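You operate a simulated robot arm through the tools that you are given. There is no shell and no other tool. Be economical: measure what you need, move in short steps, check, and stop when the job is done.

You are at the controls of a simulated two-armed robot. One attempt, no reset.

## Task
Pack the 1000 l tips in the grey crate and carry it back to the purple mat.
Fine: carry it with both hands to the store bench first; boxes drawer shut again. Set down upright: what you pick out. Where these are worked on the way, their far stop is far enough and under half their travel is too little: boxes drawer.

It is judged by the outcome, as a careful person would: the job done as asked, and still so three seconds after it is handed in. It fails if anything else is knocked over, pushed out of place, dropped, spilled or broken.

## Robot
Two 7-joint arms with two-finger grippers on one trunk, on a base that drives. Base frame: it is fixed to the floor where the robot stands at the start and does not move with it; the origin is under the middle of the robot, x ahead of it, y to its left, z up. Readings come in cm, degrees, newtons and seconds.
The left shoulder is at the start at [2.4, 21.6, 110.5], the right one opposite. With the tool pointing down near the work surface each hand reaches from about 10 to 30 cm from the robot's upright axis, wherever it stands, measured 20 degrees to its own side. Places, roughly: air slider [220, 190, 150]; black plug [150, 225, 100]; black switch [270, 160, 10]; blue switch [270, 170, 10]; box [125, 225, 50]; boxes drawer [130, 210, 50]; cabinet latch [200, 190, 130]; cabinet switch [230, 190, 90]; fridge dial [210, 190, 80]; fridge switch [240, 190, 80]; green switch [160, 230, 90]; grey plug [275, 150, 25]; heat dial [210, 190, 90]; inside of the grey crate [50, 0, 90]; limit dial [220, 190, 90]; purple mat [50, 0, 90]. Payload 2.2 kg a hand.
Tool frame (each hand has its own): the origin (TCP) lies between the finger pads and is the grasp point; the fingertips stand 1.9 cm ahead of it; z points along the fingers, y is the line along which they close. Largest opening 11.6 cm; the body of the gripper starts 7 cm behind the TCP.
Orientation is that of the tool frame in the base frame, as [roll, pitch, yaw] about the fixed x, y, z axes, in that order (R = Rz(yaw) Ry(pitch) Rx(roll)). With the fingers straight down and closing along the base's y, the tool's x points along the base's -x, its y along +y and its z along -z.

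## Interface
- The arms move only by the tool play_rows. It takes "left_commands", "right_commands" or both (then of equal length, played together; a hand with none holds still); each is a list of rows, each an object of numbers (a shift or turn left out is 0, a gripper value left out holds the last): "x", "y", "z": the shift along the tool's x, y, z in cm; "ax", "ay", "az": the turn, a rotation vector about the tool's x, y, z in degrees; "fingers": the gripper command, from -1 (shut) to 1 (fully open), values between in proportion. In form: [{"x": .., "y": .., "z": .., "ax": .., "ay": .., "az": .., "fingers": ..}, ...]. A call has 1 to 8 rows; each row is the pose to reach, as a shift and turn from the pose commanded when the call began, along the tool's axes at that moment. Each row takes 0.2 s and may step no farther than 5 cm and 8.6 degrees from the row before; otherwise, or with a gripper value out of range, the whole call is refused. A pose out of reach is approached as far as the arm can. The call stops where the force on the tool passes 60 N (or 10 N more than at its start, if that is more) or the arm is blocked; 0.2 s more then pass. Each finger halts on what it meets, pressing with about 36 N; the grip force reading is that of the motor and also rises with nothing between the fingers. The clock runs only during rows and for 0.2 s after the last one: add rows that repeat a pose to give the fingers time. It gives the time, the measured TCP pose, the force on the tool (base axes), the opening and the grip force at its end, in the units of the frame above (readings bear some noise), with the torque about the TCP (base axes, N m) and any sound that the robot's microphone picked up, and new pictures: "views" is both (left out), scene, wrist or none (wrist: the cameras of the hands that moved).
- Cameras (640 x 400 px; columns grow to the right, rows downward): "scene" is now at [13.04, 0.67, 127.3]; the picture's right is [0.07, -1.00, 0.00], its down [-0.60, -0.04, -0.80] and it looks along [0.79, 0.06, -0.60] (base axes); focal length 227 px, centre (320, 200). "left" rides on the left gripper at [6.9, 1.5, -9.7] in its tool frame; the picture's right is [-0.21, 0.98, 0.00], its down [-0.76, -0.17, -0.63] and it looks along [-0.62, -0.14, 0.78] (tool axes); focal length 251 px, centre (320, 200). "right" rides on the right gripper at [6.9, -1.5, -9.6] in its tool frame; the picture's right is [0.21, 0.98, 0.00], its down [-0.76, 0.17, -0.63] and it looks along [-0.62, 0.14, 0.77] (tool axes); focal length 251 px, centre (320, 200). There is no depth. A picture from a camera that has moved, and an enlarged one, comes with that camera's place and axes in the base frame and with its lens.
- raise_lower(by): slides the trunk up (or, below 0, down) by that many cm; the arms and the scene camera ride with it, the base frame stays. It gives what a move gives, with no picture.
- base_move(legs): drives the robot by 1 to 6 legs, each [ahead, left, turn to the left] in cm, cm and degrees, along the robot's own axes; the way and the turn of a leg run together, so that a leg with both is an arc; at most 150 cm and 180 degrees a leg. The arms and the cameras ride along, it lands a little off, and it stops where it bumps. It gives what a move gives, and a new picture of the scene camera.
- head_to(pan, tilt): turns the head with the scene camera to pan (to the left, within 80 degrees either way) and tilt (down, from -29 to 69), counted from straight ahead of the robot. It gives what a move gives, and a new picture of the scene camera.
- zoom(camera, box): a new picture of the part [left, top, right, bottom] of that camera's present view, enlarged. The clock stands still meanwhile.
- finish_job(): hands the job in; it is judged then, once.

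Go step by step. Nothing tells you exact positions but the pictures and the camera data: compare them with the known pose of the tool, close in by small moves and look again before you grip or let go. The budget is 120 turns and 260 pictures, counting those below and the enlarged ones. Unless the task says otherwise, let go and move clear before handing in, and close with one line.

The tools are called as a command line: name --argument value ..., lists and objects as JSON in quotes. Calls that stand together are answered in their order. play_rows: Moves the arms, as the interface text tells. Its arguments: {"type":"object","properties":{"left_commands":{"type":"array","items":{"type":"object","properties":{"x":{"type":"number"},"y":{"type":"number"},"z":{"type":"number"},"ax":{"type":"number"},"ay":{"type":"number"},"az":{"type":"number"},"fingers":{"type":"number"}}}},"right_commands":{"type":"array","items":{"type":"object","properties":{"x":{"type":"number"},"y":{"type":"number"},"z":{"type":"number"},"ax":{"type":"number"},"ay":{"type":"number"},"az":{"type":"number"},"fingers":{"type":"number"}}}},"views":{"type":"string","enum":["both","scene","wrist","none"]}},"required":[]} The other tools are called the same way: raise_lower (by) slides the trunk up or down; base_move (legs) drives the base; head_to (pan, tilt) turns the head that bears the scene camera; zoom (camera, box) takes an enlarged picture of a part of a camera's view; finish_job () hands the job in.

At the start:

```text
t: 0.0
left_eef_pos: [54.32, 33.54, 111.35]
left_ee_rot: [-180.0, 0.0, -180.0]
left_contact_force: [-0.1, 0.7, 0.4]
left_torque: [0.03, -0.01, 0.01]
left_grip_width: 11.62
left_finger_force: 0.0
right_eef_pos: [38.06, -12.71, 113.71]
right_ee_rot: [-180.0, -0.1, 180.0]
right_contact_force: [0.0, -1.1, 0.1]
right_torque: [0.02, -0.01, -0.01]
right_grip_width: 11.58
right_finger_force: 0.1
trunk travel left (down, up): [-25.0, 24.0]
robot x, y, heading: [-0.21, -0.19, 0.2]
head pan, tilt: [4.1, 37.0]
```

scene: 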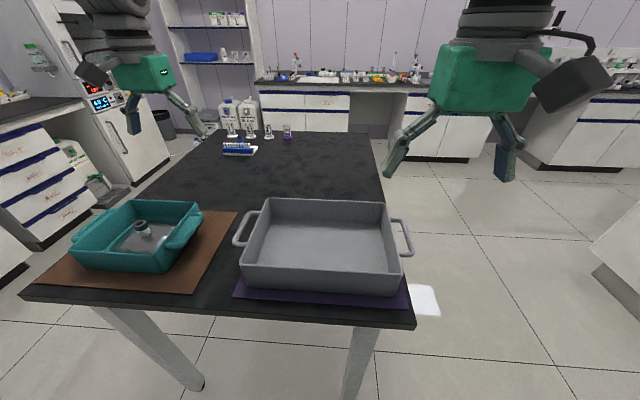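
right: 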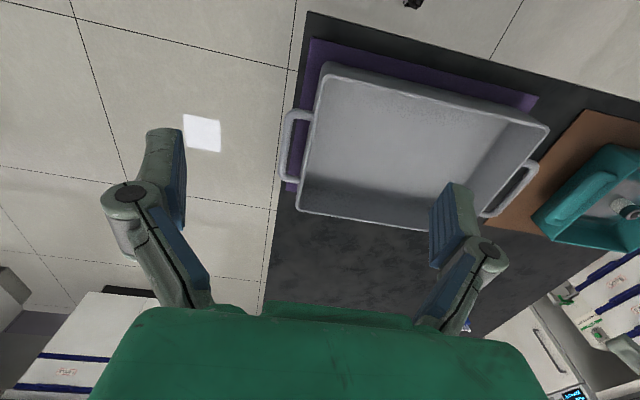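
left: 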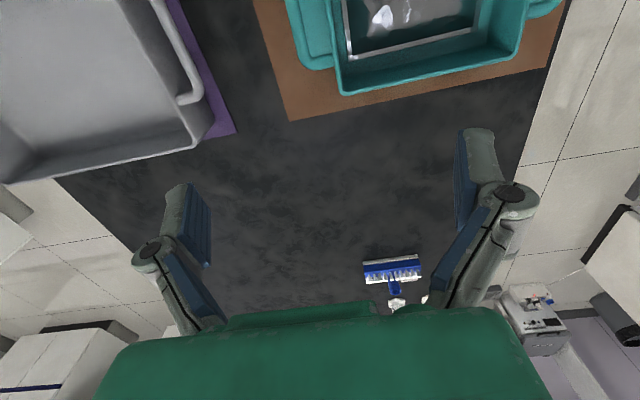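

I see the grey crate with two side handles on the purple mat right ahead, and drawer cabinets to the left. I'll look around left first to find the store bench and the boxes drawer.

head_to --pan 55 --tilt 20

zoom --camera "right" --box '[260, 20, 580, 220]'

```text
t: 1.2
left_eef_pos: [54.2, 33.58, 111.32]
left_ee_rot: [-180.0, 0.1, -180.0]
left_contact_force: [1.0, -0.4, 0.2]
left_torque: [-0.02, 0.01, -0.01]
left_grip_width: 11.6
left_finger_force: 0.1
right_eef_pos: [37.81, -12.57, 113.73]
right_ee_rot: [-179.9, 0.1, 179.9]
right_contact_force: [-0.2, 0.7, -1.2]
right_torque: [-0.02, -0.01, 0.0]
right_grip_width: 11.6
right_finger_force: 0.1
trunk travel left (down, up): [-25.0, 24.0]
robot x, y, heading: [-0.07, 0.33, 0.2]
head pan, tilt: [55.0, 20.0]
camera scene: at [9.73, 7.68, 129.99], right [0.82, -0.57, 0.0], down [-0.2, -0.28, -0.94], along [0.54, 0.77, -0.34], focal length 227 px, centre (320, 200)
```

scene: 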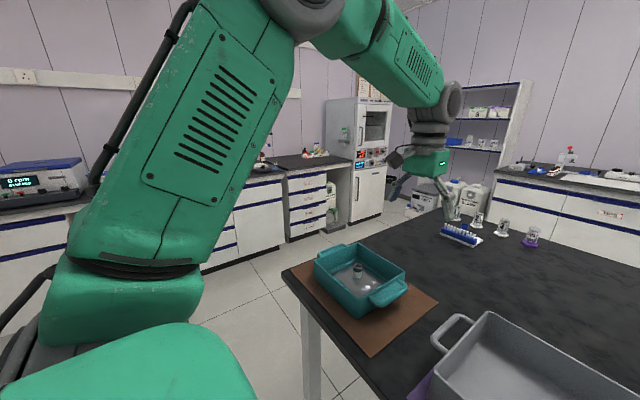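

```text
2.00 times, centred on (420, 120) of right
camera zoom: at [30.77, -14.11, 123.38], right [-0.21, 0.98, 0.0], down [0.76, 0.17, 0.63], along [0.62, 0.14, -0.77], focal length 503 px, centre (120, 360)
```

zoom: 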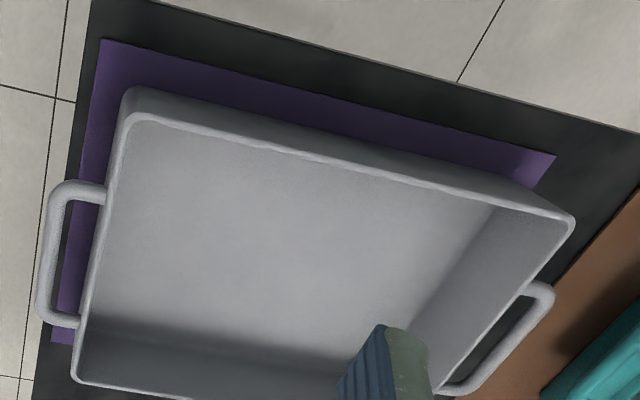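

Looking closer at the drawer stack that matches the boxes drawer location.

zoom --camera "scene" --box '[220, 130, 380, 250]'

head_to --pan 5 --tilt 55

```text
3.33 times, centred on (300, 190) of scene
camera zoom: at [9.73, 7.68, 129.99], right [0.82, -0.57, 0.0], down [-0.2, -0.28, -0.94], along [0.54, 0.77, -0.34], focal length 758 px, centre (387, 233)
```

zoom: 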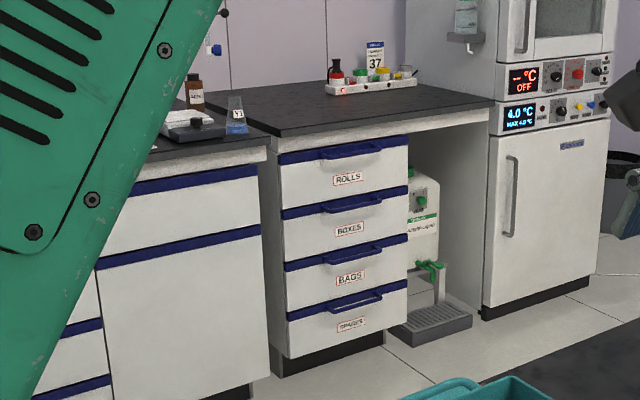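

```text
t: 2.4
left_eef_pos: [54.14, 33.55, 111.44]
left_ee_rot: [180.0, 0.1, -180.0]
left_contact_force: [0.3, 0.9, -0.1]
left_torque: [0.02, -0.03, -0.02]
left_grip_width: 11.62
left_finger_force: 0.1
right_eef_pos: [37.78, -12.7, 113.6]
right_ee_rot: [-179.8, 0.1, -179.9]
right_contact_force: [0.1, -0.1, 0.2]
right_torque: [-0.02, -0.01, 0.0]
right_grip_width: 11.59
right_finger_force: 0.1
trunk travel left (down, up): [-25.0, 24.0]
robot x, y, heading: [0.28, -0.12, -0.1]
head pan, tilt: [5.0, 55.0]
camera scene: at [11.55, 0.68, 124.79], right [0.09, -1.0, 0.0], down [-0.82, -0.07, -0.57], along [0.57, 0.05, -0.82], focal length 227 px, centre (320, 200)
```

scene: 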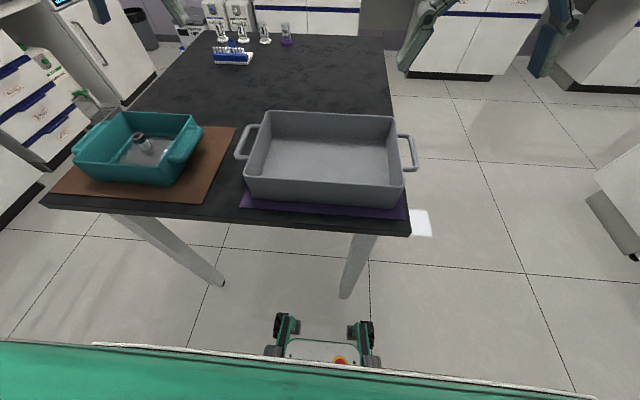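

The bench with the drawer stack (ROLLS/BOXES/BAGS/SPARES) is the store bench; BOXES is the second. Now I measure the crate handles closely.

zoom --camera "scene" --box '[220, 90, 440, 230]'

raise_lower --by 5

zoom --camera "scene" --box '[220, 90, 440, 230]'

```text
2.86 times, centred on (330, 160) of scene
camera zoom: at [11.55, 0.68, 124.79], right [0.09, -1.0, 0.0], down [-0.82, -0.07, -0.57], along [0.57, 0.05, -0.82], focal length 650 px, centre (291, 314)
```

zoom: 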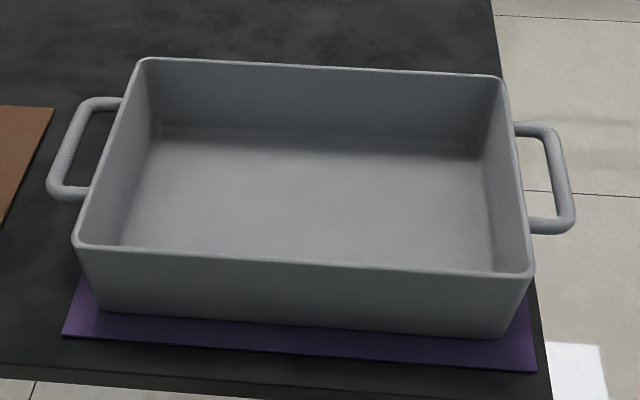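

```text
t: 3.3
left_eef_pos: [54.16, 33.48, 116.37]
left_ee_rot: [-180.0, -0.1, 180.0]
left_contact_force: [-0.2, -1.2, -0.2]
left_torque: [-0.03, 0.03, -0.02]
left_grip_width: 11.6
left_finger_force: 0.1
right_eef_pos: [37.78, -12.6, 118.67]
right_ee_rot: [-180.0, 0.0, 179.9]
right_contact_force: [0.0, -1.5, 0.3]
right_torque: [0.0, 0.0, -0.01]
right_grip_width: 11.59
right_finger_force: 0.1
trunk travel left (down, up): [-30.0, 19.0]
robot x, y, heading: [-0.01, -0.18, -0.0]
head pan, tilt: [5.0, 55.0]
```

```text
2.86 times, centred on (330, 160) of scene
camera zoom: at [11.59, 0.68, 129.78], right [0.09, -1.0, 0.0], down [-0.82, -0.07, -0.57], along [0.57, 0.05, -0.82], focal length 650 px, centre (291, 314)
```

zoom: 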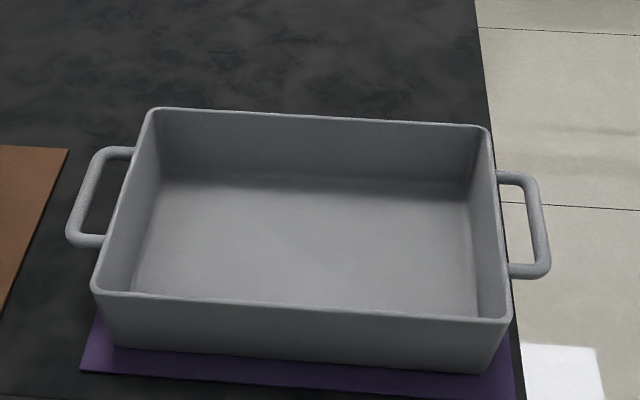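

Handles: right bar near (46.5, -15, 93.6), left bar near (46, 19.5, 93.6). I bring both hands above them, fingers mostly narrowed, to look closely.

play_rows --right_commands '[{"x": -1.8, "y": -0.5, "z": 3, "fingers": -0.45}, {"x": -3.6, "y": -1, "z": 6}, {"x": -5.4, "y": -1.5, "z": 9}, {"x": -7.2, "y": -2, "z": 12}, {"x": -8.7, "y": -2.4, "z": 15}, {"x": -8.7, "y": -2.4, "z": 15}]' --left_commands '[{"x": 1.6, "y": -2.8, "z": 2.6, "fingers": -0.45}, {"x": 3.2, "y": -5.6, "z": 5.2}, {"x": 4.8, "y": -8.4, "z": 7.8}, {"x": 6.4, "y": -11.2, "z": 10.4}, {"x": 8.2, "y": -14, "z": 12.7}, {"x": 8.2, "y": -14, "z": 12.7}]'

```text
t: 4.7
left_eef_pos: [45.82, 19.36, 103.65]
left_ee_rot: [-180.0, 0.2, -179.9]
left_contact_force: [0.4, -0.2, 0.1]
left_torque: [0.04, 0.01, 0.01]
left_grip_width: 3.18
left_finger_force: 0.1
right_eef_pos: [46.51, -15.18, 103.75]
right_ee_rot: [180.0, 0.3, -180.0]
right_contact_force: [-0.3, -0.6, -0.2]
right_torque: [-0.01, -0.02, -0.02]
right_grip_width: 3.2
right_finger_force: 0.1
trunk travel left (down, up): [-30.0, 19.0]
robot x, y, heading: [0.24, 0.11, 0.2]
head pan, tilt: [5.0, 55.0]
camera scene: at [11.54, 0.54, 129.8], right [0.09, -1.0, 0.0], down [-0.82, -0.07, -0.57], along [0.57, 0.05, -0.82], focal length 227 px, centre (320, 200)
camera right: at [39.47, -16.64, 113.49], right [-0.21, 0.98, 0.0], down [0.75, 0.17, 0.63], along [0.62, 0.14, -0.77], focal length 251 px, centre (320, 200)
camera left: at [38.82, 20.92, 113.11], right [0.21, 0.98, 0.0], down [0.75, -0.17, 0.63], along [0.62, -0.14, -0.77], focal length 251 px, centre (320, 200)
```

scene: 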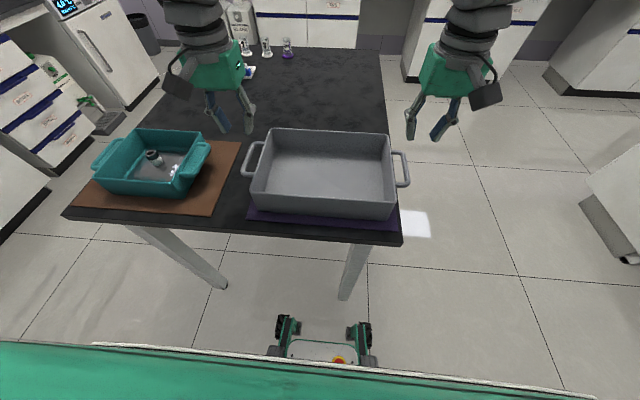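
right: 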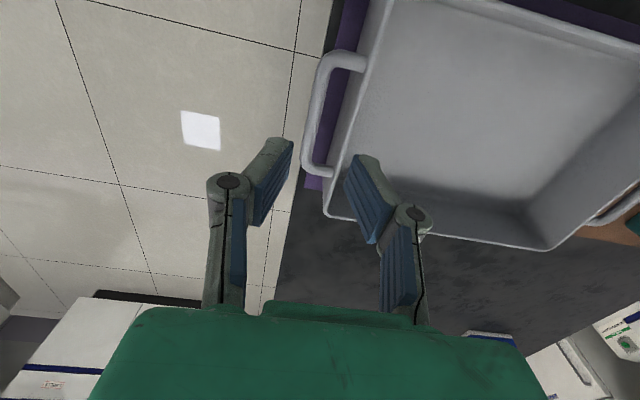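
left: 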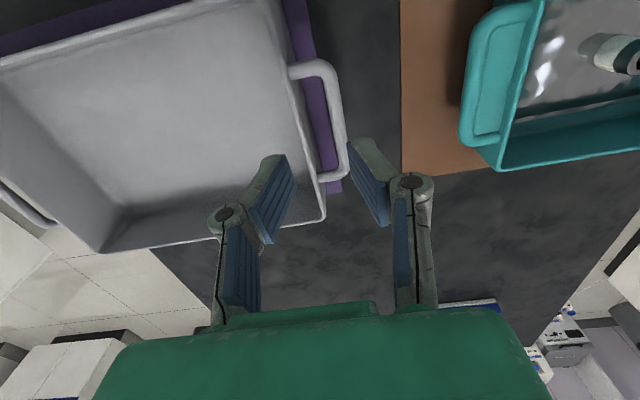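

zoom --camera "left" --box '[240, 40, 400, 240]'

zoom --camera "right" --box '[240, 40, 400, 240]'

```text
2.00 times, centred on (320, 140) of left
camera zoom: at [38.82, 20.92, 113.11], right [0.21, 0.98, 0.0], down [0.75, -0.17, 0.63], along [0.62, -0.14, -0.77], focal length 503 px, centre (320, 320)
```

zoom: 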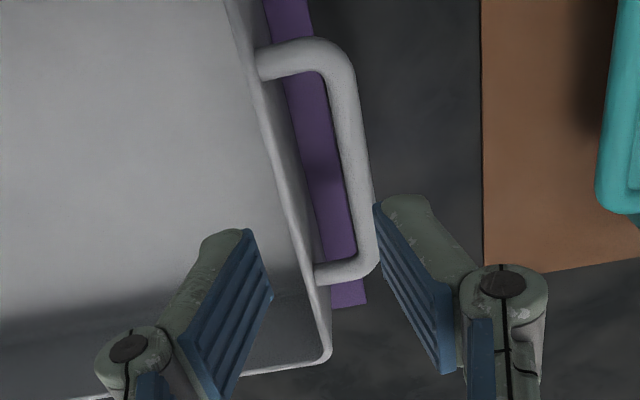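

```text
2.00 times, centred on (320, 140) of right
camera zoom: at [39.47, -16.64, 113.49], right [-0.21, 0.98, 0.0], down [0.75, 0.17, 0.63], along [0.62, 0.14, -0.77], focal length 503 px, centre (320, 320)
```

zoom: 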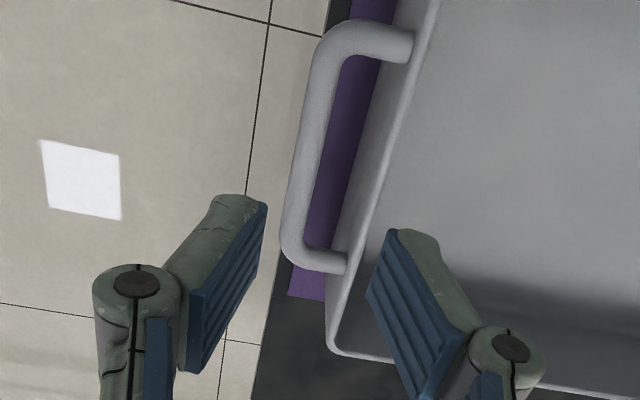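

Bars refined: right (47.6, -15.4, ~92.3), left (47.5, 20.3, ~92.3). I align laterally, descend to just above, and look.

play_rows --right_commands '[{"x": -1.1, "y": -0.5, "z": 1}, {"x": -1.1, "y": -0.5, "z": 4}, {"x": -1.1, "y": -0.5, "z": 7}, {"x": -1.1, "y": -0.5, "z": 7}]' --left_commands '[{"x": -1.7, "y": 1.2, "z": 1}, {"x": -1.7, "y": 1.2, "z": 4}, {"x": -1.7, "y": 1.2, "z": 7}, {"x": -1.7, "y": 1.2, "z": 7}]' --views "wrist"

```text
t: 5.7
left_eef_pos: [47.49, 20.87, 96.8]
left_ee_rot: [-180.0, 0.2, 180.0]
left_contact_force: [-0.1, -0.1, 0.3]
left_torque: [0.0, -0.02, 0.0]
left_grip_width: 3.19
left_finger_force: 0.0
right_eef_pos: [47.51, -15.52, 96.93]
right_ee_rot: [180.0, 0.3, 179.9]
right_contact_force: [0.3, 0.2, -0.1]
right_torque: [-0.02, -0.02, -0.01]
right_grip_width: 3.19
right_finger_force: 0.0
trunk travel left (down, up): [-30.0, 19.0]
robot x, y, heading: [0.07, -0.21, -0.2]
head pan, tilt: [5.0, 55.0]
camera right: at [40.54, -17.08, 106.56], right [-0.21, 0.98, 0.0], down [0.75, 0.17, 0.63], along [0.62, 0.14, -0.77], focal length 251 px, centre (320, 200)
camera left: at [40.5, 22.3, 106.35], right [0.21, 0.98, 0.0], down [0.75, -0.17, 0.63], along [0.62, -0.14, -0.77], focal length 251 px, centre (320, 200)
```

right: 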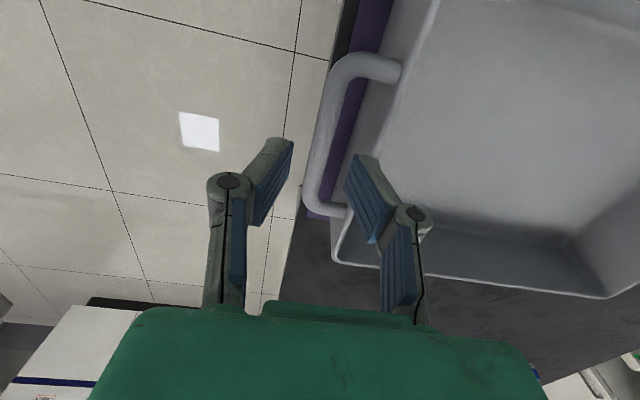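
left: 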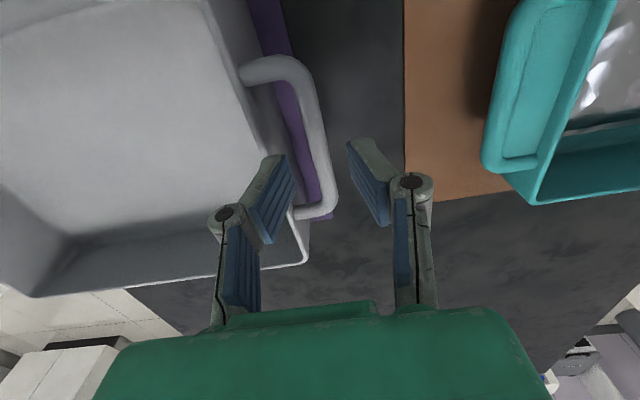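

Both bars are centred between the fingers. I narrow slightly and descend to straddle them.

play_rows --right_commands '[{"z": 0, "fingers": -0.52}, {"z": 1.5}, {"z": 3}, {"z": 4.3}, {"z": 4.3}]' --left_commands '[{"z": 0, "fingers": -0.52}, {"z": 1.5}, {"z": 3}, {"z": 4.3}, {"z": 4.3}]'

```text
t: 6.9
left_eef_pos: [47.62, 20.65, 92.54]
left_ee_rot: [-180.0, 0.3, 180.0]
left_contact_force: [1.8, 8.5, 7.8]
left_torque: [-0.3, -0.03, 0.06]
left_grip_width: 2.51
left_finger_force: 0.1
right_eef_pos: [47.63, -15.6, 92.5]
right_ee_rot: [-179.7, 0.2, 180.0]
right_contact_force: [1.4, -6.8, 8.6]
right_torque: [0.37, 0.02, 0.01]
right_grip_width: 2.49
right_finger_force: 0.0
trunk travel left (down, up): [-30.0, 19.0]
robot x, y, heading: [-0.09, 0.23, 0.3]
head pan, tilt: [5.0, 55.0]
camera scene: at [11.52, 0.63, 129.82], right [0.09, -1.0, 0.0], down [-0.82, -0.07, -0.57], along [0.57, 0.05, -0.82], focal length 227 px, centre (320, 200)
camera right: at [40.47, -17.12, 102.22], right [-0.21, 0.98, 0.0], down [0.75, 0.17, 0.63], along [0.62, 0.13, -0.77], focal length 251 px, centre (320, 200)
camera left: at [40.7, 22.28, 102.06], right [0.21, 0.98, 0.0], down [0.75, -0.17, 0.64], along [0.62, -0.14, -0.77], focal length 251 px, centre (320, 200)
```

scene: 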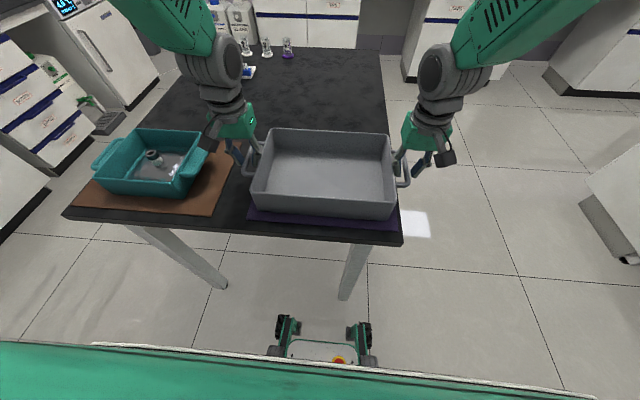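
right: 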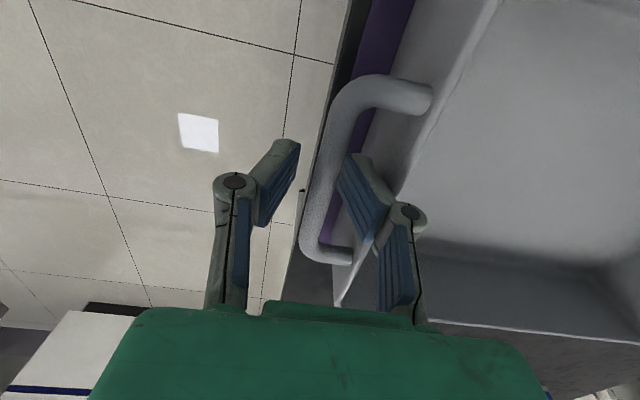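
left: 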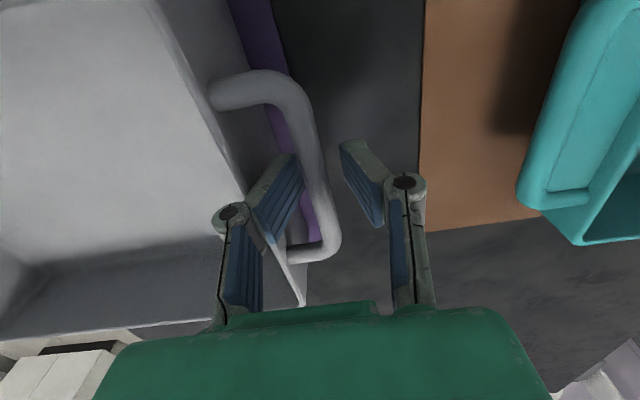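

Light contact of the inner fingers with the crate wall. I shift each hand outward a bit and check the height.

play_rows --right_commands '[{"y": -0.45, "z": 0}, {"y": -0.45, "z": 0}]' --left_commands '[{"y": 0.45, "z": 0}, {"y": 0.45, "z": 0}]' --views "none"

zoom --camera "scene" --box '[190, 90, 440, 230]'

zoom --camera "right" --box '[220, 60, 460, 300]'

```text
t: 7.5
left_eef_pos: [47.58, 21.22, 92.43]
left_ee_rot: [180.0, 0.1, 179.9]
left_contact_force: [-0.3, 1.4, -0.5]
left_torque: [0.0, 0.0, 0.02]
left_grip_width: 2.8
left_finger_force: 0.0
right_eef_pos: [47.62, -15.98, 92.41]
right_ee_rot: [180.0, 0.1, 180.0]
right_contact_force: [-0.1, -0.1, 0.7]
right_torque: [-0.03, -0.04, -0.02]
right_grip_width: 2.8
right_finger_force: 0.1
trunk travel left (down, up): [-30.0, 19.0]
robot x, y, heading: [0.36, -0.19, 0.1]
head pan, tilt: [5.0, 55.0]
```

```text
2.56 times, centred on (315, 160) of scene
camera zoom: at [11.63, 0.62, 129.78], right [0.09, -1.0, 0.0], down [-0.82, -0.07, -0.57], along [0.57, 0.05, -0.82], focal length 582 px, centre (333, 302)
```

zoom: 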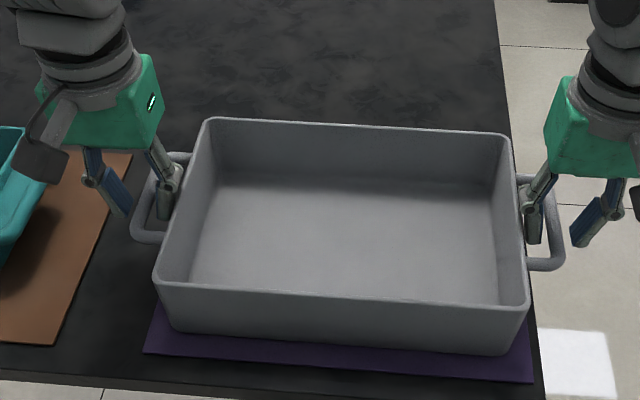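

```text
1.67 times, centred on (340, 180) of right
camera zoom: at [40.49, -17.48, 102.14], right [-0.22, 0.98, 0.0], down [0.76, 0.17, 0.63], along [0.62, 0.14, -0.77], focal length 419 px, centre (287, 233)
```

zoom: 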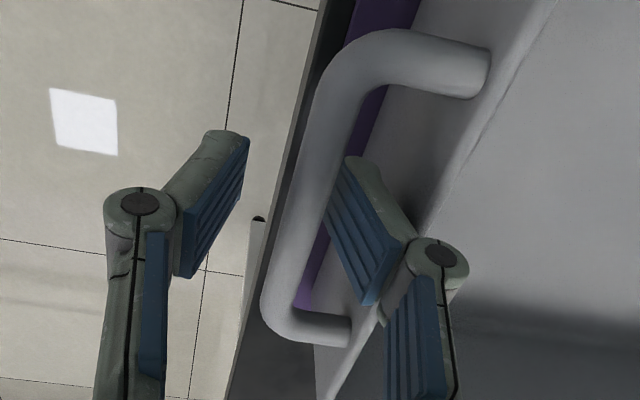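

Inner fingers are inside the loops, free of force. I lower a touch, recentre and close on the bars.

play_rows --right_commands '[{"z": 0.5}, {"y": 0.15, "z": 0.5, "fingers": -0.7}, {"y": 0.3, "z": 0.5, "fingers": -1}, {"y": 0.3, "z": 0.5, "fingers": -1}, {"y": 0.3, "z": 0.5, "fingers": -1}]' --left_commands '[{"z": 0.5}, {"y": -0.15, "z": 0.5, "fingers": -0.7}, {"y": -0.3, "z": 0.5, "fingers": -1}, {"y": -0.3, "z": 0.5, "fingers": -1}, {"y": -0.3, "z": 0.5, "fingers": -1}]'

```text
t: 8.7
left_eef_pos: [47.52, 20.57, 91.85]
left_ee_rot: [-179.7, 0.1, 179.9]
left_contact_force: [0.1, -32.0, -2.7]
left_torque: [0.15, 0.09, 0.02]
left_grip_width: 0.0
left_finger_force: 27.9
right_eef_pos: [47.71, -15.57, 91.87]
right_ee_rot: [179.9, 0.0, -179.9]
right_contact_force: [0.0, 32.0, -1.8]
right_torque: [-0.14, -0.03, -0.07]
right_grip_width: 0.0
right_finger_force: 28.9
trunk travel left (down, up): [-30.0, 19.0]
robot x, y, heading: [0.1, 0.09, 0.2]
head pan, tilt: [5.0, 55.0]
camera scene: at [11.73, 0.61, 129.77], right [0.09, -1.0, 0.0], down [-0.82, -0.07, -0.57], along [0.57, 0.05, -0.82], focal length 227 px, centre (320, 200)
camera right: at [40.61, -17.03, 101.58], right [-0.22, 0.98, 0.0], down [0.76, 0.17, 0.63], along [0.62, 0.14, -0.77], focal length 251 px, centre (320, 200)
camera left: at [40.63, 22.18, 101.48], right [0.22, 0.98, 0.0], down [0.76, -0.17, 0.63], along [0.62, -0.14, -0.77], focal length 251 px, centre (320, 200)
```

scene: 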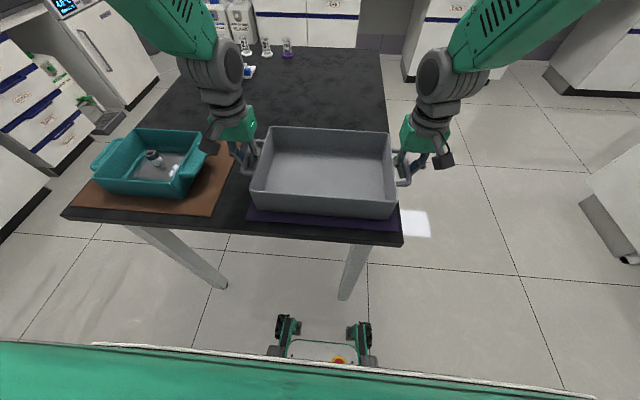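
right: 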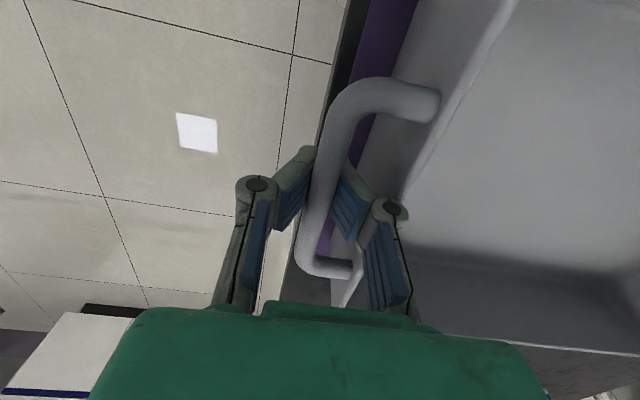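
left: 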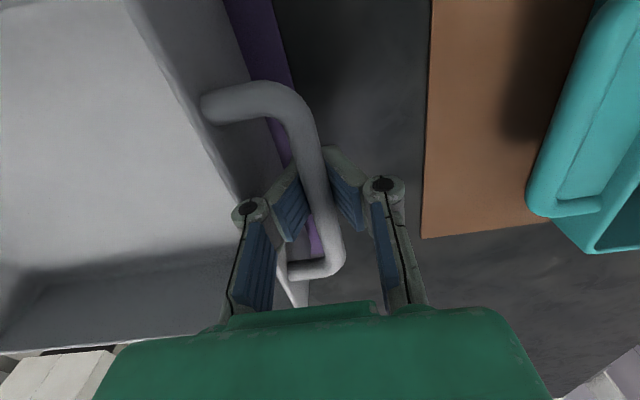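

The fingers closed fully, with the bars sitting above the pads, so the bars are higher (~94.5). I reopen, rise about 2.3 cm and regrip.

play_rows --right_commands '[{"y": -0.2, "fingers": -0.52}, {"y": -0.2}, {"y": -0.2, "z": -1.2}, {"y": -0.2, "z": -2.3}, {"y": -0.2, "z": -2.3}]' --left_commands '[{"y": 0.2, "fingers": -0.52}, {"y": 0.2}, {"y": 0.2, "z": -1.2}, {"y": 0.2, "z": -2.3}, {"y": 0.2, "z": -2.3}]' --views "none"

zoom --camera "right" --box '[220, 60, 460, 300]'

zoom --camera "left" --box '[220, 60, 460, 300]'

```text
t: 9.9
left_eef_pos: [47.66, 21.03, 94.2]
left_ee_rot: [180.0, 0.0, -180.0]
left_contact_force: [0.4, -0.6, -0.2]
left_torque: [-0.01, 0.01, -0.01]
left_grip_width: 2.76
left_finger_force: 0.0
right_eef_pos: [47.55, -15.89, 94.22]
right_ee_rot: [180.0, -0.1, 179.9]
right_contact_force: [-0.4, 0.2, -0.4]
right_torque: [0.01, 0.01, -0.01]
right_grip_width: 2.77
right_finger_force: 0.1
trunk travel left (down, up): [-30.0, 19.0]
robot x, y, heading: [0.05, 0.06, -0.2]
head pan, tilt: [5.0, 55.0]
```

```text
1.67 times, centred on (340, 180) of right
camera zoom: at [40.62, -17.44, 103.96], right [-0.21, 0.98, 0.0], down [0.76, 0.17, 0.63], along [0.62, 0.14, -0.77], focal length 419 px, centre (287, 233)
```

zoom: 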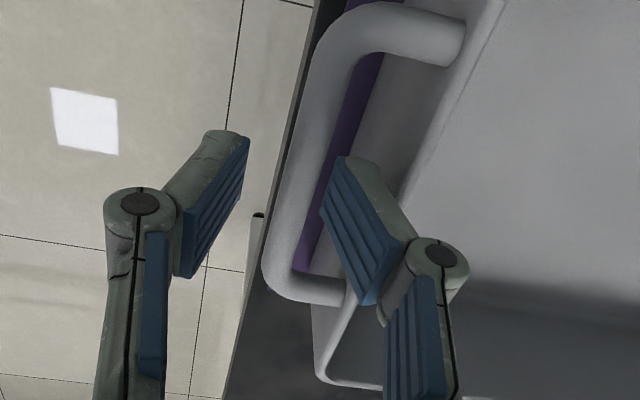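

```text
1.67 times, centred on (340, 180) of left
camera zoom: at [40.71, 22.55, 103.73], right [0.21, 0.98, 0.0], down [0.76, -0.17, 0.63], along [0.62, -0.14, -0.77], focal length 419 px, centre (287, 233)
```

zoom: 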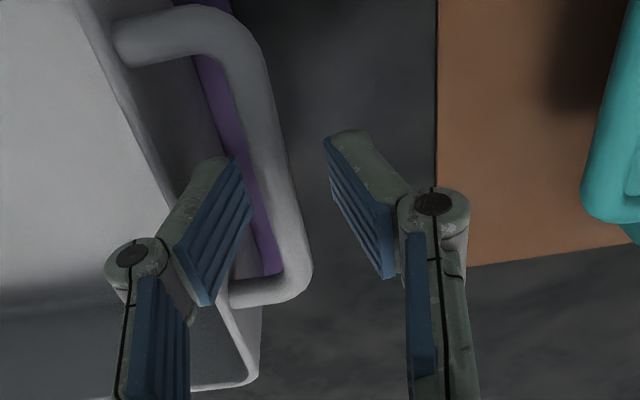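

The bar triangulates to about z=93. I set the TCP at 93.1, close, and look closely at what the fingers hold.

play_rows --right_commands '[{"z": 1.1}, {"y": 0.2, "z": 1.1, "fingers": -0.7}, {"y": 0.25, "z": 1.1, "fingers": -1}, {"y": 0.25, "z": 1.1}, {"y": 0.25, "z": 1.1}]' --left_commands '[{"z": 1.1}, {"y": -0.2, "z": 1.1, "fingers": -0.7}, {"y": -0.25, "z": 1.1, "fingers": -1}, {"y": -0.25, "z": 1.1}, {"y": -0.25, "z": 1.1}]' --views "none"

zoom --camera "right" --box '[240, 100, 400, 260]'

zoom --camera "left" --box '[240, 100, 400, 260]'

```text
t: 11.1
left_eef_pos: [47.63, 20.58, 92.96]
left_ee_rot: [-179.8, 0.1, 179.9]
left_contact_force: [-1.3, -32.3, 0.6]
left_torque: [-0.36, 0.16, 0.08]
left_grip_width: 0.9
left_finger_force: 36.0
right_eef_pos: [47.67, -15.5, 93.05]
right_ee_rot: [179.8, 0.1, -179.9]
right_contact_force: [0.9, 32.5, -0.6]
right_torque: [0.37, -0.11, -0.29]
right_grip_width: 0.97
right_finger_force: 35.9
trunk travel left (down, up): [-30.0, 19.0]
robot x, y, heading: [-0.1, -0.05, -0.0]
head pan, tilt: [5.0, 55.0]
```

```text
2.50 times, centred on (320, 180) of right
camera zoom: at [40.6, -16.98, 102.79], right [-0.22, 0.98, 0.0], down [0.75, 0.17, 0.63], along [0.62, 0.14, -0.77], focal length 629 px, centre (320, 250)
```

zoom: 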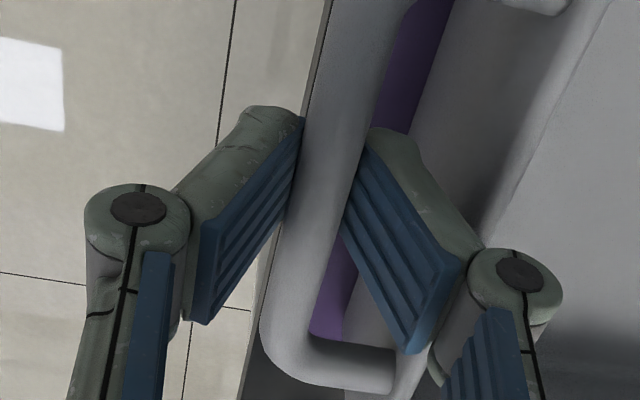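

```text
2.50 times, centred on (320, 180) of left
camera zoom: at [40.67, 22.19, 102.59], right [0.22, 0.98, 0.0], down [0.76, -0.17, 0.63], along [0.62, -0.14, -0.77], focal length 629 px, centre (320, 250)
```

zoom: 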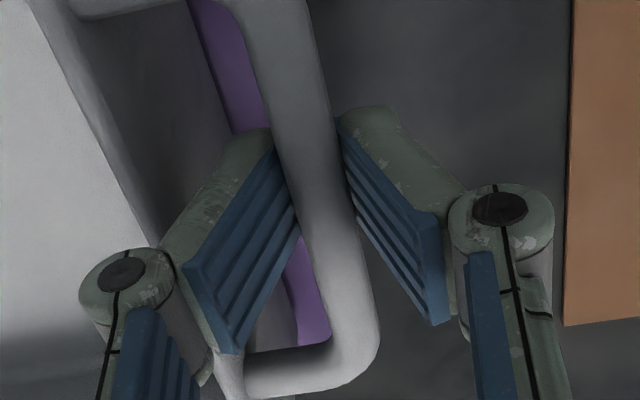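

Both hands now grip the bars at full force with the tips tucked under them. I shift inward slightly to relieve side load, then lift a little with the trunk.

play_rows --right_commands '[{"y": 0.12}, {"y": 0.25}, {"y": 0.25}]' --left_commands '[{"y": -0.12}, {"y": -0.25}, {"y": -0.25}]' --views "none"

raise_lower --by 3

zoom --camera "scene" --box '[120, 60, 520, 310]'

```text
t: 11.9
left_eef_pos: [47.7, 20.57, 93.02]
left_ee_rot: [-180.0, 0.0, 180.0]
left_contact_force: [-0.4, -20.7, -0.2]
left_torque: [-0.22, 0.05, -0.22]
left_grip_width: 0.93
left_finger_force: 36.2
right_eef_pos: [47.65, -15.44, 93.13]
right_ee_rot: [179.9, 0.0, 180.0]
right_contact_force: [0.6, 19.8, -0.5]
right_torque: [0.2, -0.02, -0.07]
right_grip_width: 0.98
right_finger_force: 36.1
trunk travel left (down, up): [-30.0, 19.0]
robot x, y, heading: [0.18, -0.17, -0.1]
head pan, tilt: [5.0, 55.0]
```

```text
t: 12.6
left_eef_pos: [47.76, 20.58, 95.94]
left_ee_rot: [179.9, 0.0, -180.0]
left_contact_force: [-0.6, -18.7, -2.0]
left_torque: [-0.2, -0.1, -0.14]
left_grip_width: 0.89
left_finger_force: 35.8
right_eef_pos: [47.75, -15.44, 96.11]
right_ee_rot: [-180.0, 0.0, -179.9]
right_contact_force: [0.7, 18.7, -1.9]
right_torque: [0.19, 0.08, -0.12]
right_grip_width: 0.99
right_finger_force: 36.5
trunk travel left (down, up): [-33.0, 16.0]
robot x, y, heading: [-0.08, 0.15, -0.1]
head pan, tilt: [5.0, 55.0]
```

```text
1.60 times, centred on (320, 185) of scene
camera zoom: at [11.76, 0.62, 132.77], right [0.09, -1.0, 0.0], down [-0.82, -0.07, -0.57], along [0.57, 0.05, -0.82], focal length 364 px, centre (320, 224)
```

zoom: 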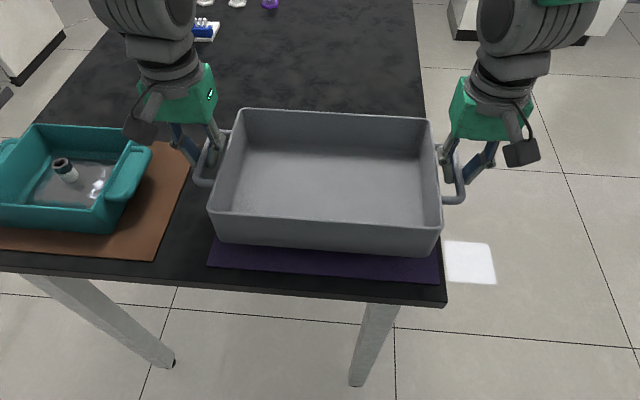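

The crate is off the mat and light, both grips steady. I raise it further and look left for a clear path.

raise_lower --by 8

head_to --pan 80 --tilt 35

head_to --pan 40 --tilt 35

```text
t: 13.8
left_eef_pos: [47.77, 20.62, 103.95]
left_ee_rot: [179.9, 0.0, -179.9]
left_contact_force: [-0.5, -19.1, -0.8]
left_torque: [-0.21, 0.0, -0.11]
left_grip_width: 0.88
left_finger_force: 36.5
right_eef_pos: [47.75, -15.36, 104.02]
right_ee_rot: [-180.0, 0.1, -180.0]
right_contact_force: [0.4, 19.3, -1.7]
right_torque: [0.18, 0.01, -0.04]
right_grip_width: 0.98
right_finger_force: 36.6
trunk travel left (down, up): [-41.0, 8.0]
robot x, y, heading: [-0.31, 0.35, -0.0]
head pan, tilt: [5.0, 55.0]
```

```text
t: 15.3
left_eef_pos: [47.6, 20.75, 104.04]
left_ee_rot: [-179.9, 0.1, 179.9]
left_contact_force: [-1.2, -18.3, -1.3]
left_torque: [-0.19, 0.05, -0.07]
left_grip_width: 0.87
left_finger_force: 36.7
right_eef_pos: [47.73, -15.28, 104.09]
right_ee_rot: [-180.0, 0.1, 180.0]
right_contact_force: [1.1, 19.6, -2.3]
right_torque: [0.2, -0.06, -0.08]
right_grip_width: 0.96
right_finger_force: 36.1
trunk travel left (down, up): [-41.0, 8.0]
robot x, y, heading: [0.11, 0.02, -0.0]
head pan, tilt: [80.0, 35.0]
camera scene: at [6.12, 8.68, 143.62], right [0.98, -0.17, 0.0], down [-0.1, -0.57, -0.82], along [0.14, 0.81, -0.57], focal length 227 px, centre (320, 200)
```

scene: 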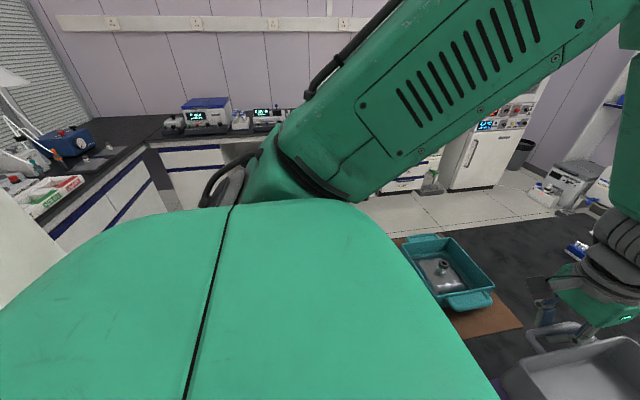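

```text
t: 16.4
left_eef_pos: [47.76, 20.67, 104.12]
left_ee_rot: [-180.0, 0.1, -179.9]
left_contact_force: [0.2, -19.2, -2.5]
left_torque: [-0.18, 0.04, -0.12]
left_grip_width: 0.84
left_finger_force: 35.9
right_eef_pos: [47.58, -15.44, 104.13]
right_ee_rot: [180.0, 0.1, -180.0]
right_contact_force: [1.6, 20.1, -1.6]
right_torque: [0.22, -0.01, -0.11]
right_grip_width: 0.95
right_finger_force: 35.7
trunk travel left (down, up): [-41.0, 8.0]
robot x, y, heading: [0.13, 0.27, -0.0]
head pan, tilt: [40.0, 35.0]
camera scene: at [11.33, 5.67, 143.6], right [0.64, -0.77, 0.0], down [-0.44, -0.37, -0.82], along [0.62, 0.53, -0.58], focal length 227 px, centre (320, 200)
```

scene: 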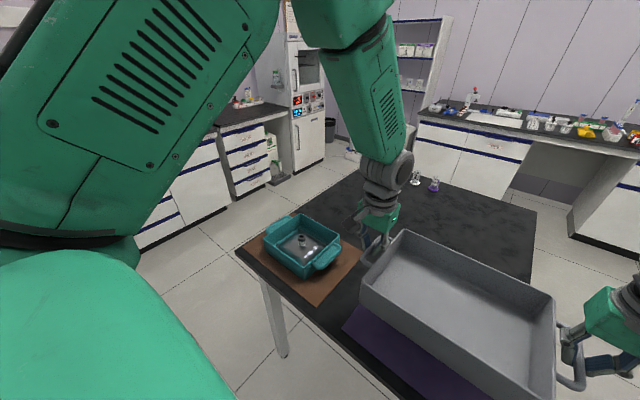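

The aisle between the table (left edge y≈61) and the store bench (front y≈205) is clear. I back off, turn left to face it and drive ahead.

base_move --legs '[[-32, 0, 0], [0, 0, 90], [60, 0, 0]]'

```text
t: 25.3
left_eef_pos: [-51.42, 107.94, 104.04]
left_ee_rot: [180.0, 0.1, -90.3]
left_contact_force: [19.2, -1.3, -2.3]
left_torque: [-0.05, -0.15, -0.11]
left_grip_width: 0.82
left_finger_force: 36.3
right_eef_pos: [-15.29, 107.61, 104.13]
right_ee_rot: [-179.9, 0.2, -90.2]
right_contact_force: [-19.1, 0.6, -0.6]
right_torque: [0.04, 0.18, -0.14]
right_grip_width: 0.93
right_finger_force: 35.8
trunk travel left (down, up): [-41.0, 8.0]
robot x, y, heading: [-30.92, 60.24, 89.8]
head pan, tilt: [40.0, 35.0]
camera scene: at [-36.57, 71.3, 143.6], right [0.77, 0.64, 0.0], down [0.37, -0.44, -0.82], along [-0.52, 0.63, -0.58], focal length 227 px, centre (320, 200)
```

scene: 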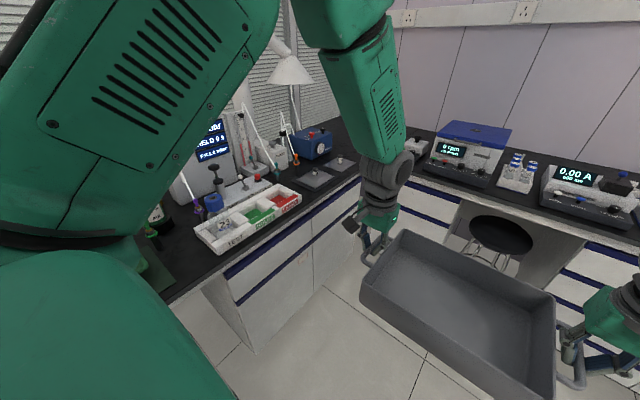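

Left side bench is close, so I move ahead-right into the aisle, then strafe right toward the drawer stack.

base_move --legs '[[48, -20, 0], [0, -135, 0]]'

head_to --pan 0 --tilt 30

```text
t: 34.7
left_eef_pos: [102.14, 156.97, 103.87]
left_ee_rot: [-179.4, 0.2, -89.3]
left_contact_force: [3.6, -0.4, -1.3]
left_torque: [0.01, -0.16, -0.05]
left_grip_width: 0.67
left_finger_force: 34.4
right_eef_pos: [138.17, 157.37, 104.4]
right_ee_rot: [-179.5, 0.2, -89.2]
right_contact_force: [-5.0, -0.4, -1.3]
right_torque: [0.01, -0.08, -0.08]
right_grip_width: 0.81
right_finger_force: 35.6
trunk travel left (down, up): [-41.0, 8.0]
robot x, y, heading: [124.06, 109.8, 90.7]
head pan, tilt: [40.0, 35.0]
camera scene: at [117.0, 120.95, 143.51], right [0.76, 0.65, 0.01], down [0.38, -0.44, -0.81], along [-0.53, 0.62, -0.58], focal length 227 px, centre (320, 200)
```

scene: 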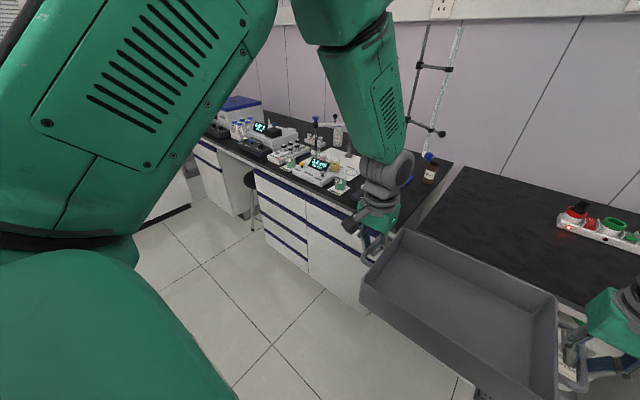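

```text
t: 35.8
left_eef_pos: [103.47, 156.72, 104.32]
left_ee_rot: [179.7, 0.4, -89.3]
left_contact_force: [0.4, 0.1, -1.5]
left_torque: [-0.29, 0.02, 0.02]
left_grip_width: 0.6
left_finger_force: 34.0
right_eef_pos: [139.48, 156.99, 104.4]
right_ee_rot: [179.9, 0.5, -89.2]
right_contact_force: [-0.4, -0.1, -1.8]
right_torque: [0.26, -0.02, 0.01]
right_grip_width: 0.79
right_finger_force: 35.2
trunk travel left (down, up): [-41.0, 8.0]
robot x, y, heading: [124.35, 109.53, 90.8]
head pan, tilt: [0.0, 30.0]
camera scene: at [123.96, 123.33, 144.36], right [1.0, 0.01, 0.0], down [0.01, -0.5, -0.86], along [-0.01, 0.86, -0.5], focal length 227 px, centre (320, 200)
```

scene: 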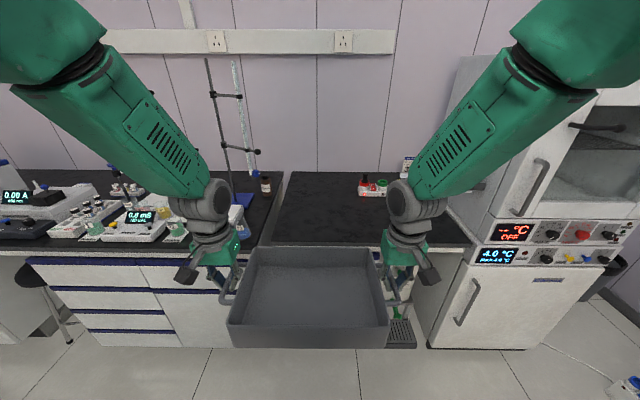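

Store bench front edge is at about y=188, top z≈86; rack and bottles sit at the back. I drive ahead so the crate sits over the front of the bench.

base_move --legs '[[47, 0, -0.8]]'

head_to --pan 0 --tilt 50

```text
t: 38.5
left_eef_pos: [104.55, 203.0, 104.41]
left_ee_rot: [179.6, 0.4, -90.4]
left_contact_force: [1.1, -0.2, -1.5]
left_torque: [-0.35, 0.05, 0.03]
left_grip_width: 0.59
left_finger_force: 34.4
right_eef_pos: [140.62, 202.68, 104.49]
right_ee_rot: [179.7, 0.5, -90.3]
right_contact_force: [-0.7, 0.0, -1.7]
right_torque: [0.32, 0.03, 0.03]
right_grip_width: 0.74
right_finger_force: 35.2
trunk travel left (down, up): [-41.0, 8.0]
robot x, y, heading: [124.2, 155.66, 89.6]
head pan, tilt: [0.0, 30.0]
camera scene: at [124.57, 169.17, 144.38], right [1.0, -0.01, 0.0], down [0.0, -0.5, -0.86], along [0.01, 0.86, -0.5], focal length 227 px, centre (320, 200)
```

scene: 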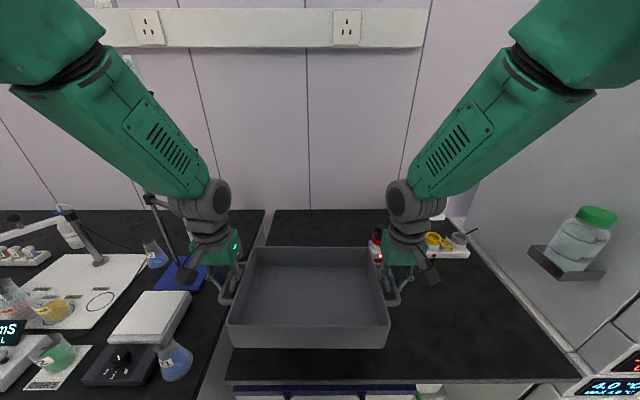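

```text
t: 39.4
left_eef_pos: [104.47, 202.64, 104.57]
left_ee_rot: [179.8, 0.5, -90.3]
left_contact_force: [0.4, 1.0, -1.2]
left_torque: [-0.32, 0.02, 0.02]
left_grip_width: 0.61
left_finger_force: 33.6
right_eef_pos: [140.47, 202.39, 104.6]
right_ee_rot: [179.8, 0.8, -90.4]
right_contact_force: [-0.4, -0.5, -1.9]
right_torque: [0.28, 0.01, 0.04]
right_grip_width: 0.72
right_finger_force: 34.4
trunk travel left (down, up): [-41.0, 8.0]
robot x, y, heading: [124.57, 155.65, 89.9]
head pan, tilt: [0.0, 50.0]
camera scene: at [124.06, 167.96, 141.42], right [1.0, -0.01, 0.0], down [0.0, -0.77, -0.64], along [0.01, 0.64, -0.77], focal length 227 px, centre (320, 200)
```

scene: 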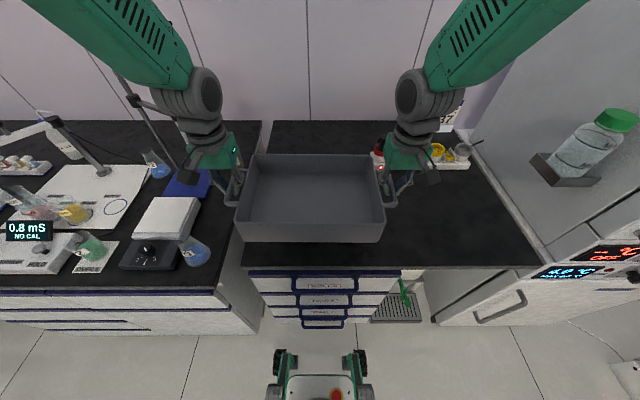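

Crate's near edge is right at the bench edge; I nudge 6 cm ahead and 4 cm right, then lower until contact.

base_move --legs '[[6, -4, 0]]'

raise_lower --by -8

zoom --camera "scene" --box '[160, 80, 480, 300]'

```text
t: 40.4
left_eef_pos: [107.21, 208.4, 104.38]
left_ee_rot: [-179.7, 0.6, -90.3]
left_contact_force: [0.3, -0.5, -1.7]
left_torque: [0.19, -0.02, -0.2]
left_grip_width: 0.61
left_finger_force: 33.3
right_eef_pos: [143.21, 208.11, 104.73]
right_ee_rot: [-179.8, 0.6, -90.2]
right_contact_force: [-1.1, 0.7, -3.3]
right_torque: [-0.19, -0.07, -0.16]
right_grip_width: 0.72
right_finger_force: 35.1
trunk travel left (down, up): [-41.0, 8.0]
robot x, y, heading: [127.67, 161.63, 89.6]
head pan, tilt: [0.0, 50.0]
camera scene: at [127.68, 173.43, 141.46], right [1.0, -0.01, 0.0], down [0.0, -0.77, -0.64], along [0.01, 0.64, -0.77], focal length 227 px, centre (320, 200)
```

scene: 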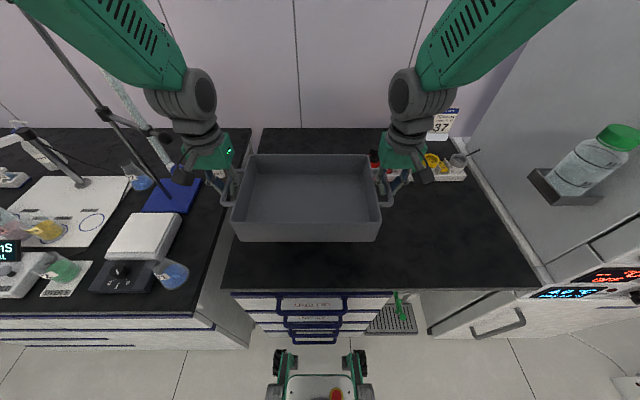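

```text
t: 41.6
left_eef_pos: [107.0, 208.29, 96.37]
left_ee_rot: [-179.6, 0.6, -90.2]
left_contact_force: [0.6, -0.7, -2.5]
left_torque: [-0.27, -0.01, 0.0]
left_grip_width: 0.59
left_finger_force: 32.8
right_eef_pos: [142.96, 207.98, 96.74]
right_ee_rot: [-179.6, 0.8, -90.2]
right_contact_force: [-0.7, -0.5, -2.0]
right_torque: [0.23, -0.02, 0.02]
right_grip_width: 0.7
right_finger_force: 35.1
trunk travel left (down, up): [-33.0, 16.0]
robot x, y, heading: [127.94, 161.71, 89.8]
head pan, tilt: [0.0, 50.0]
```

```text
1.82 times, centred on (320, 190) of scene
camera zoom: at [126.8, 173.76, 133.42], right [1.0, -0.01, 0.01], down [0.0, -0.77, -0.64], along [0.01, 0.64, -0.77], focal length 413 px, centre (320, 218)
```

zoom: 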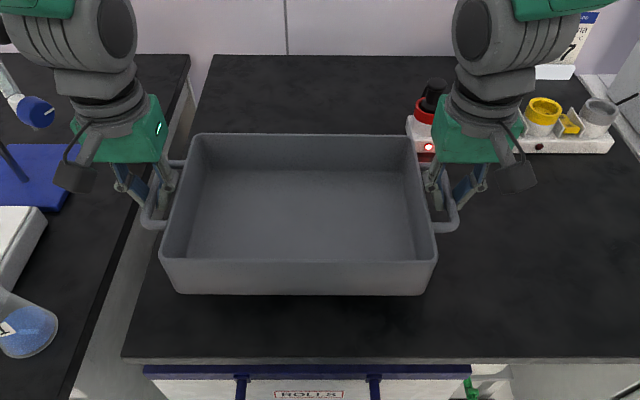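

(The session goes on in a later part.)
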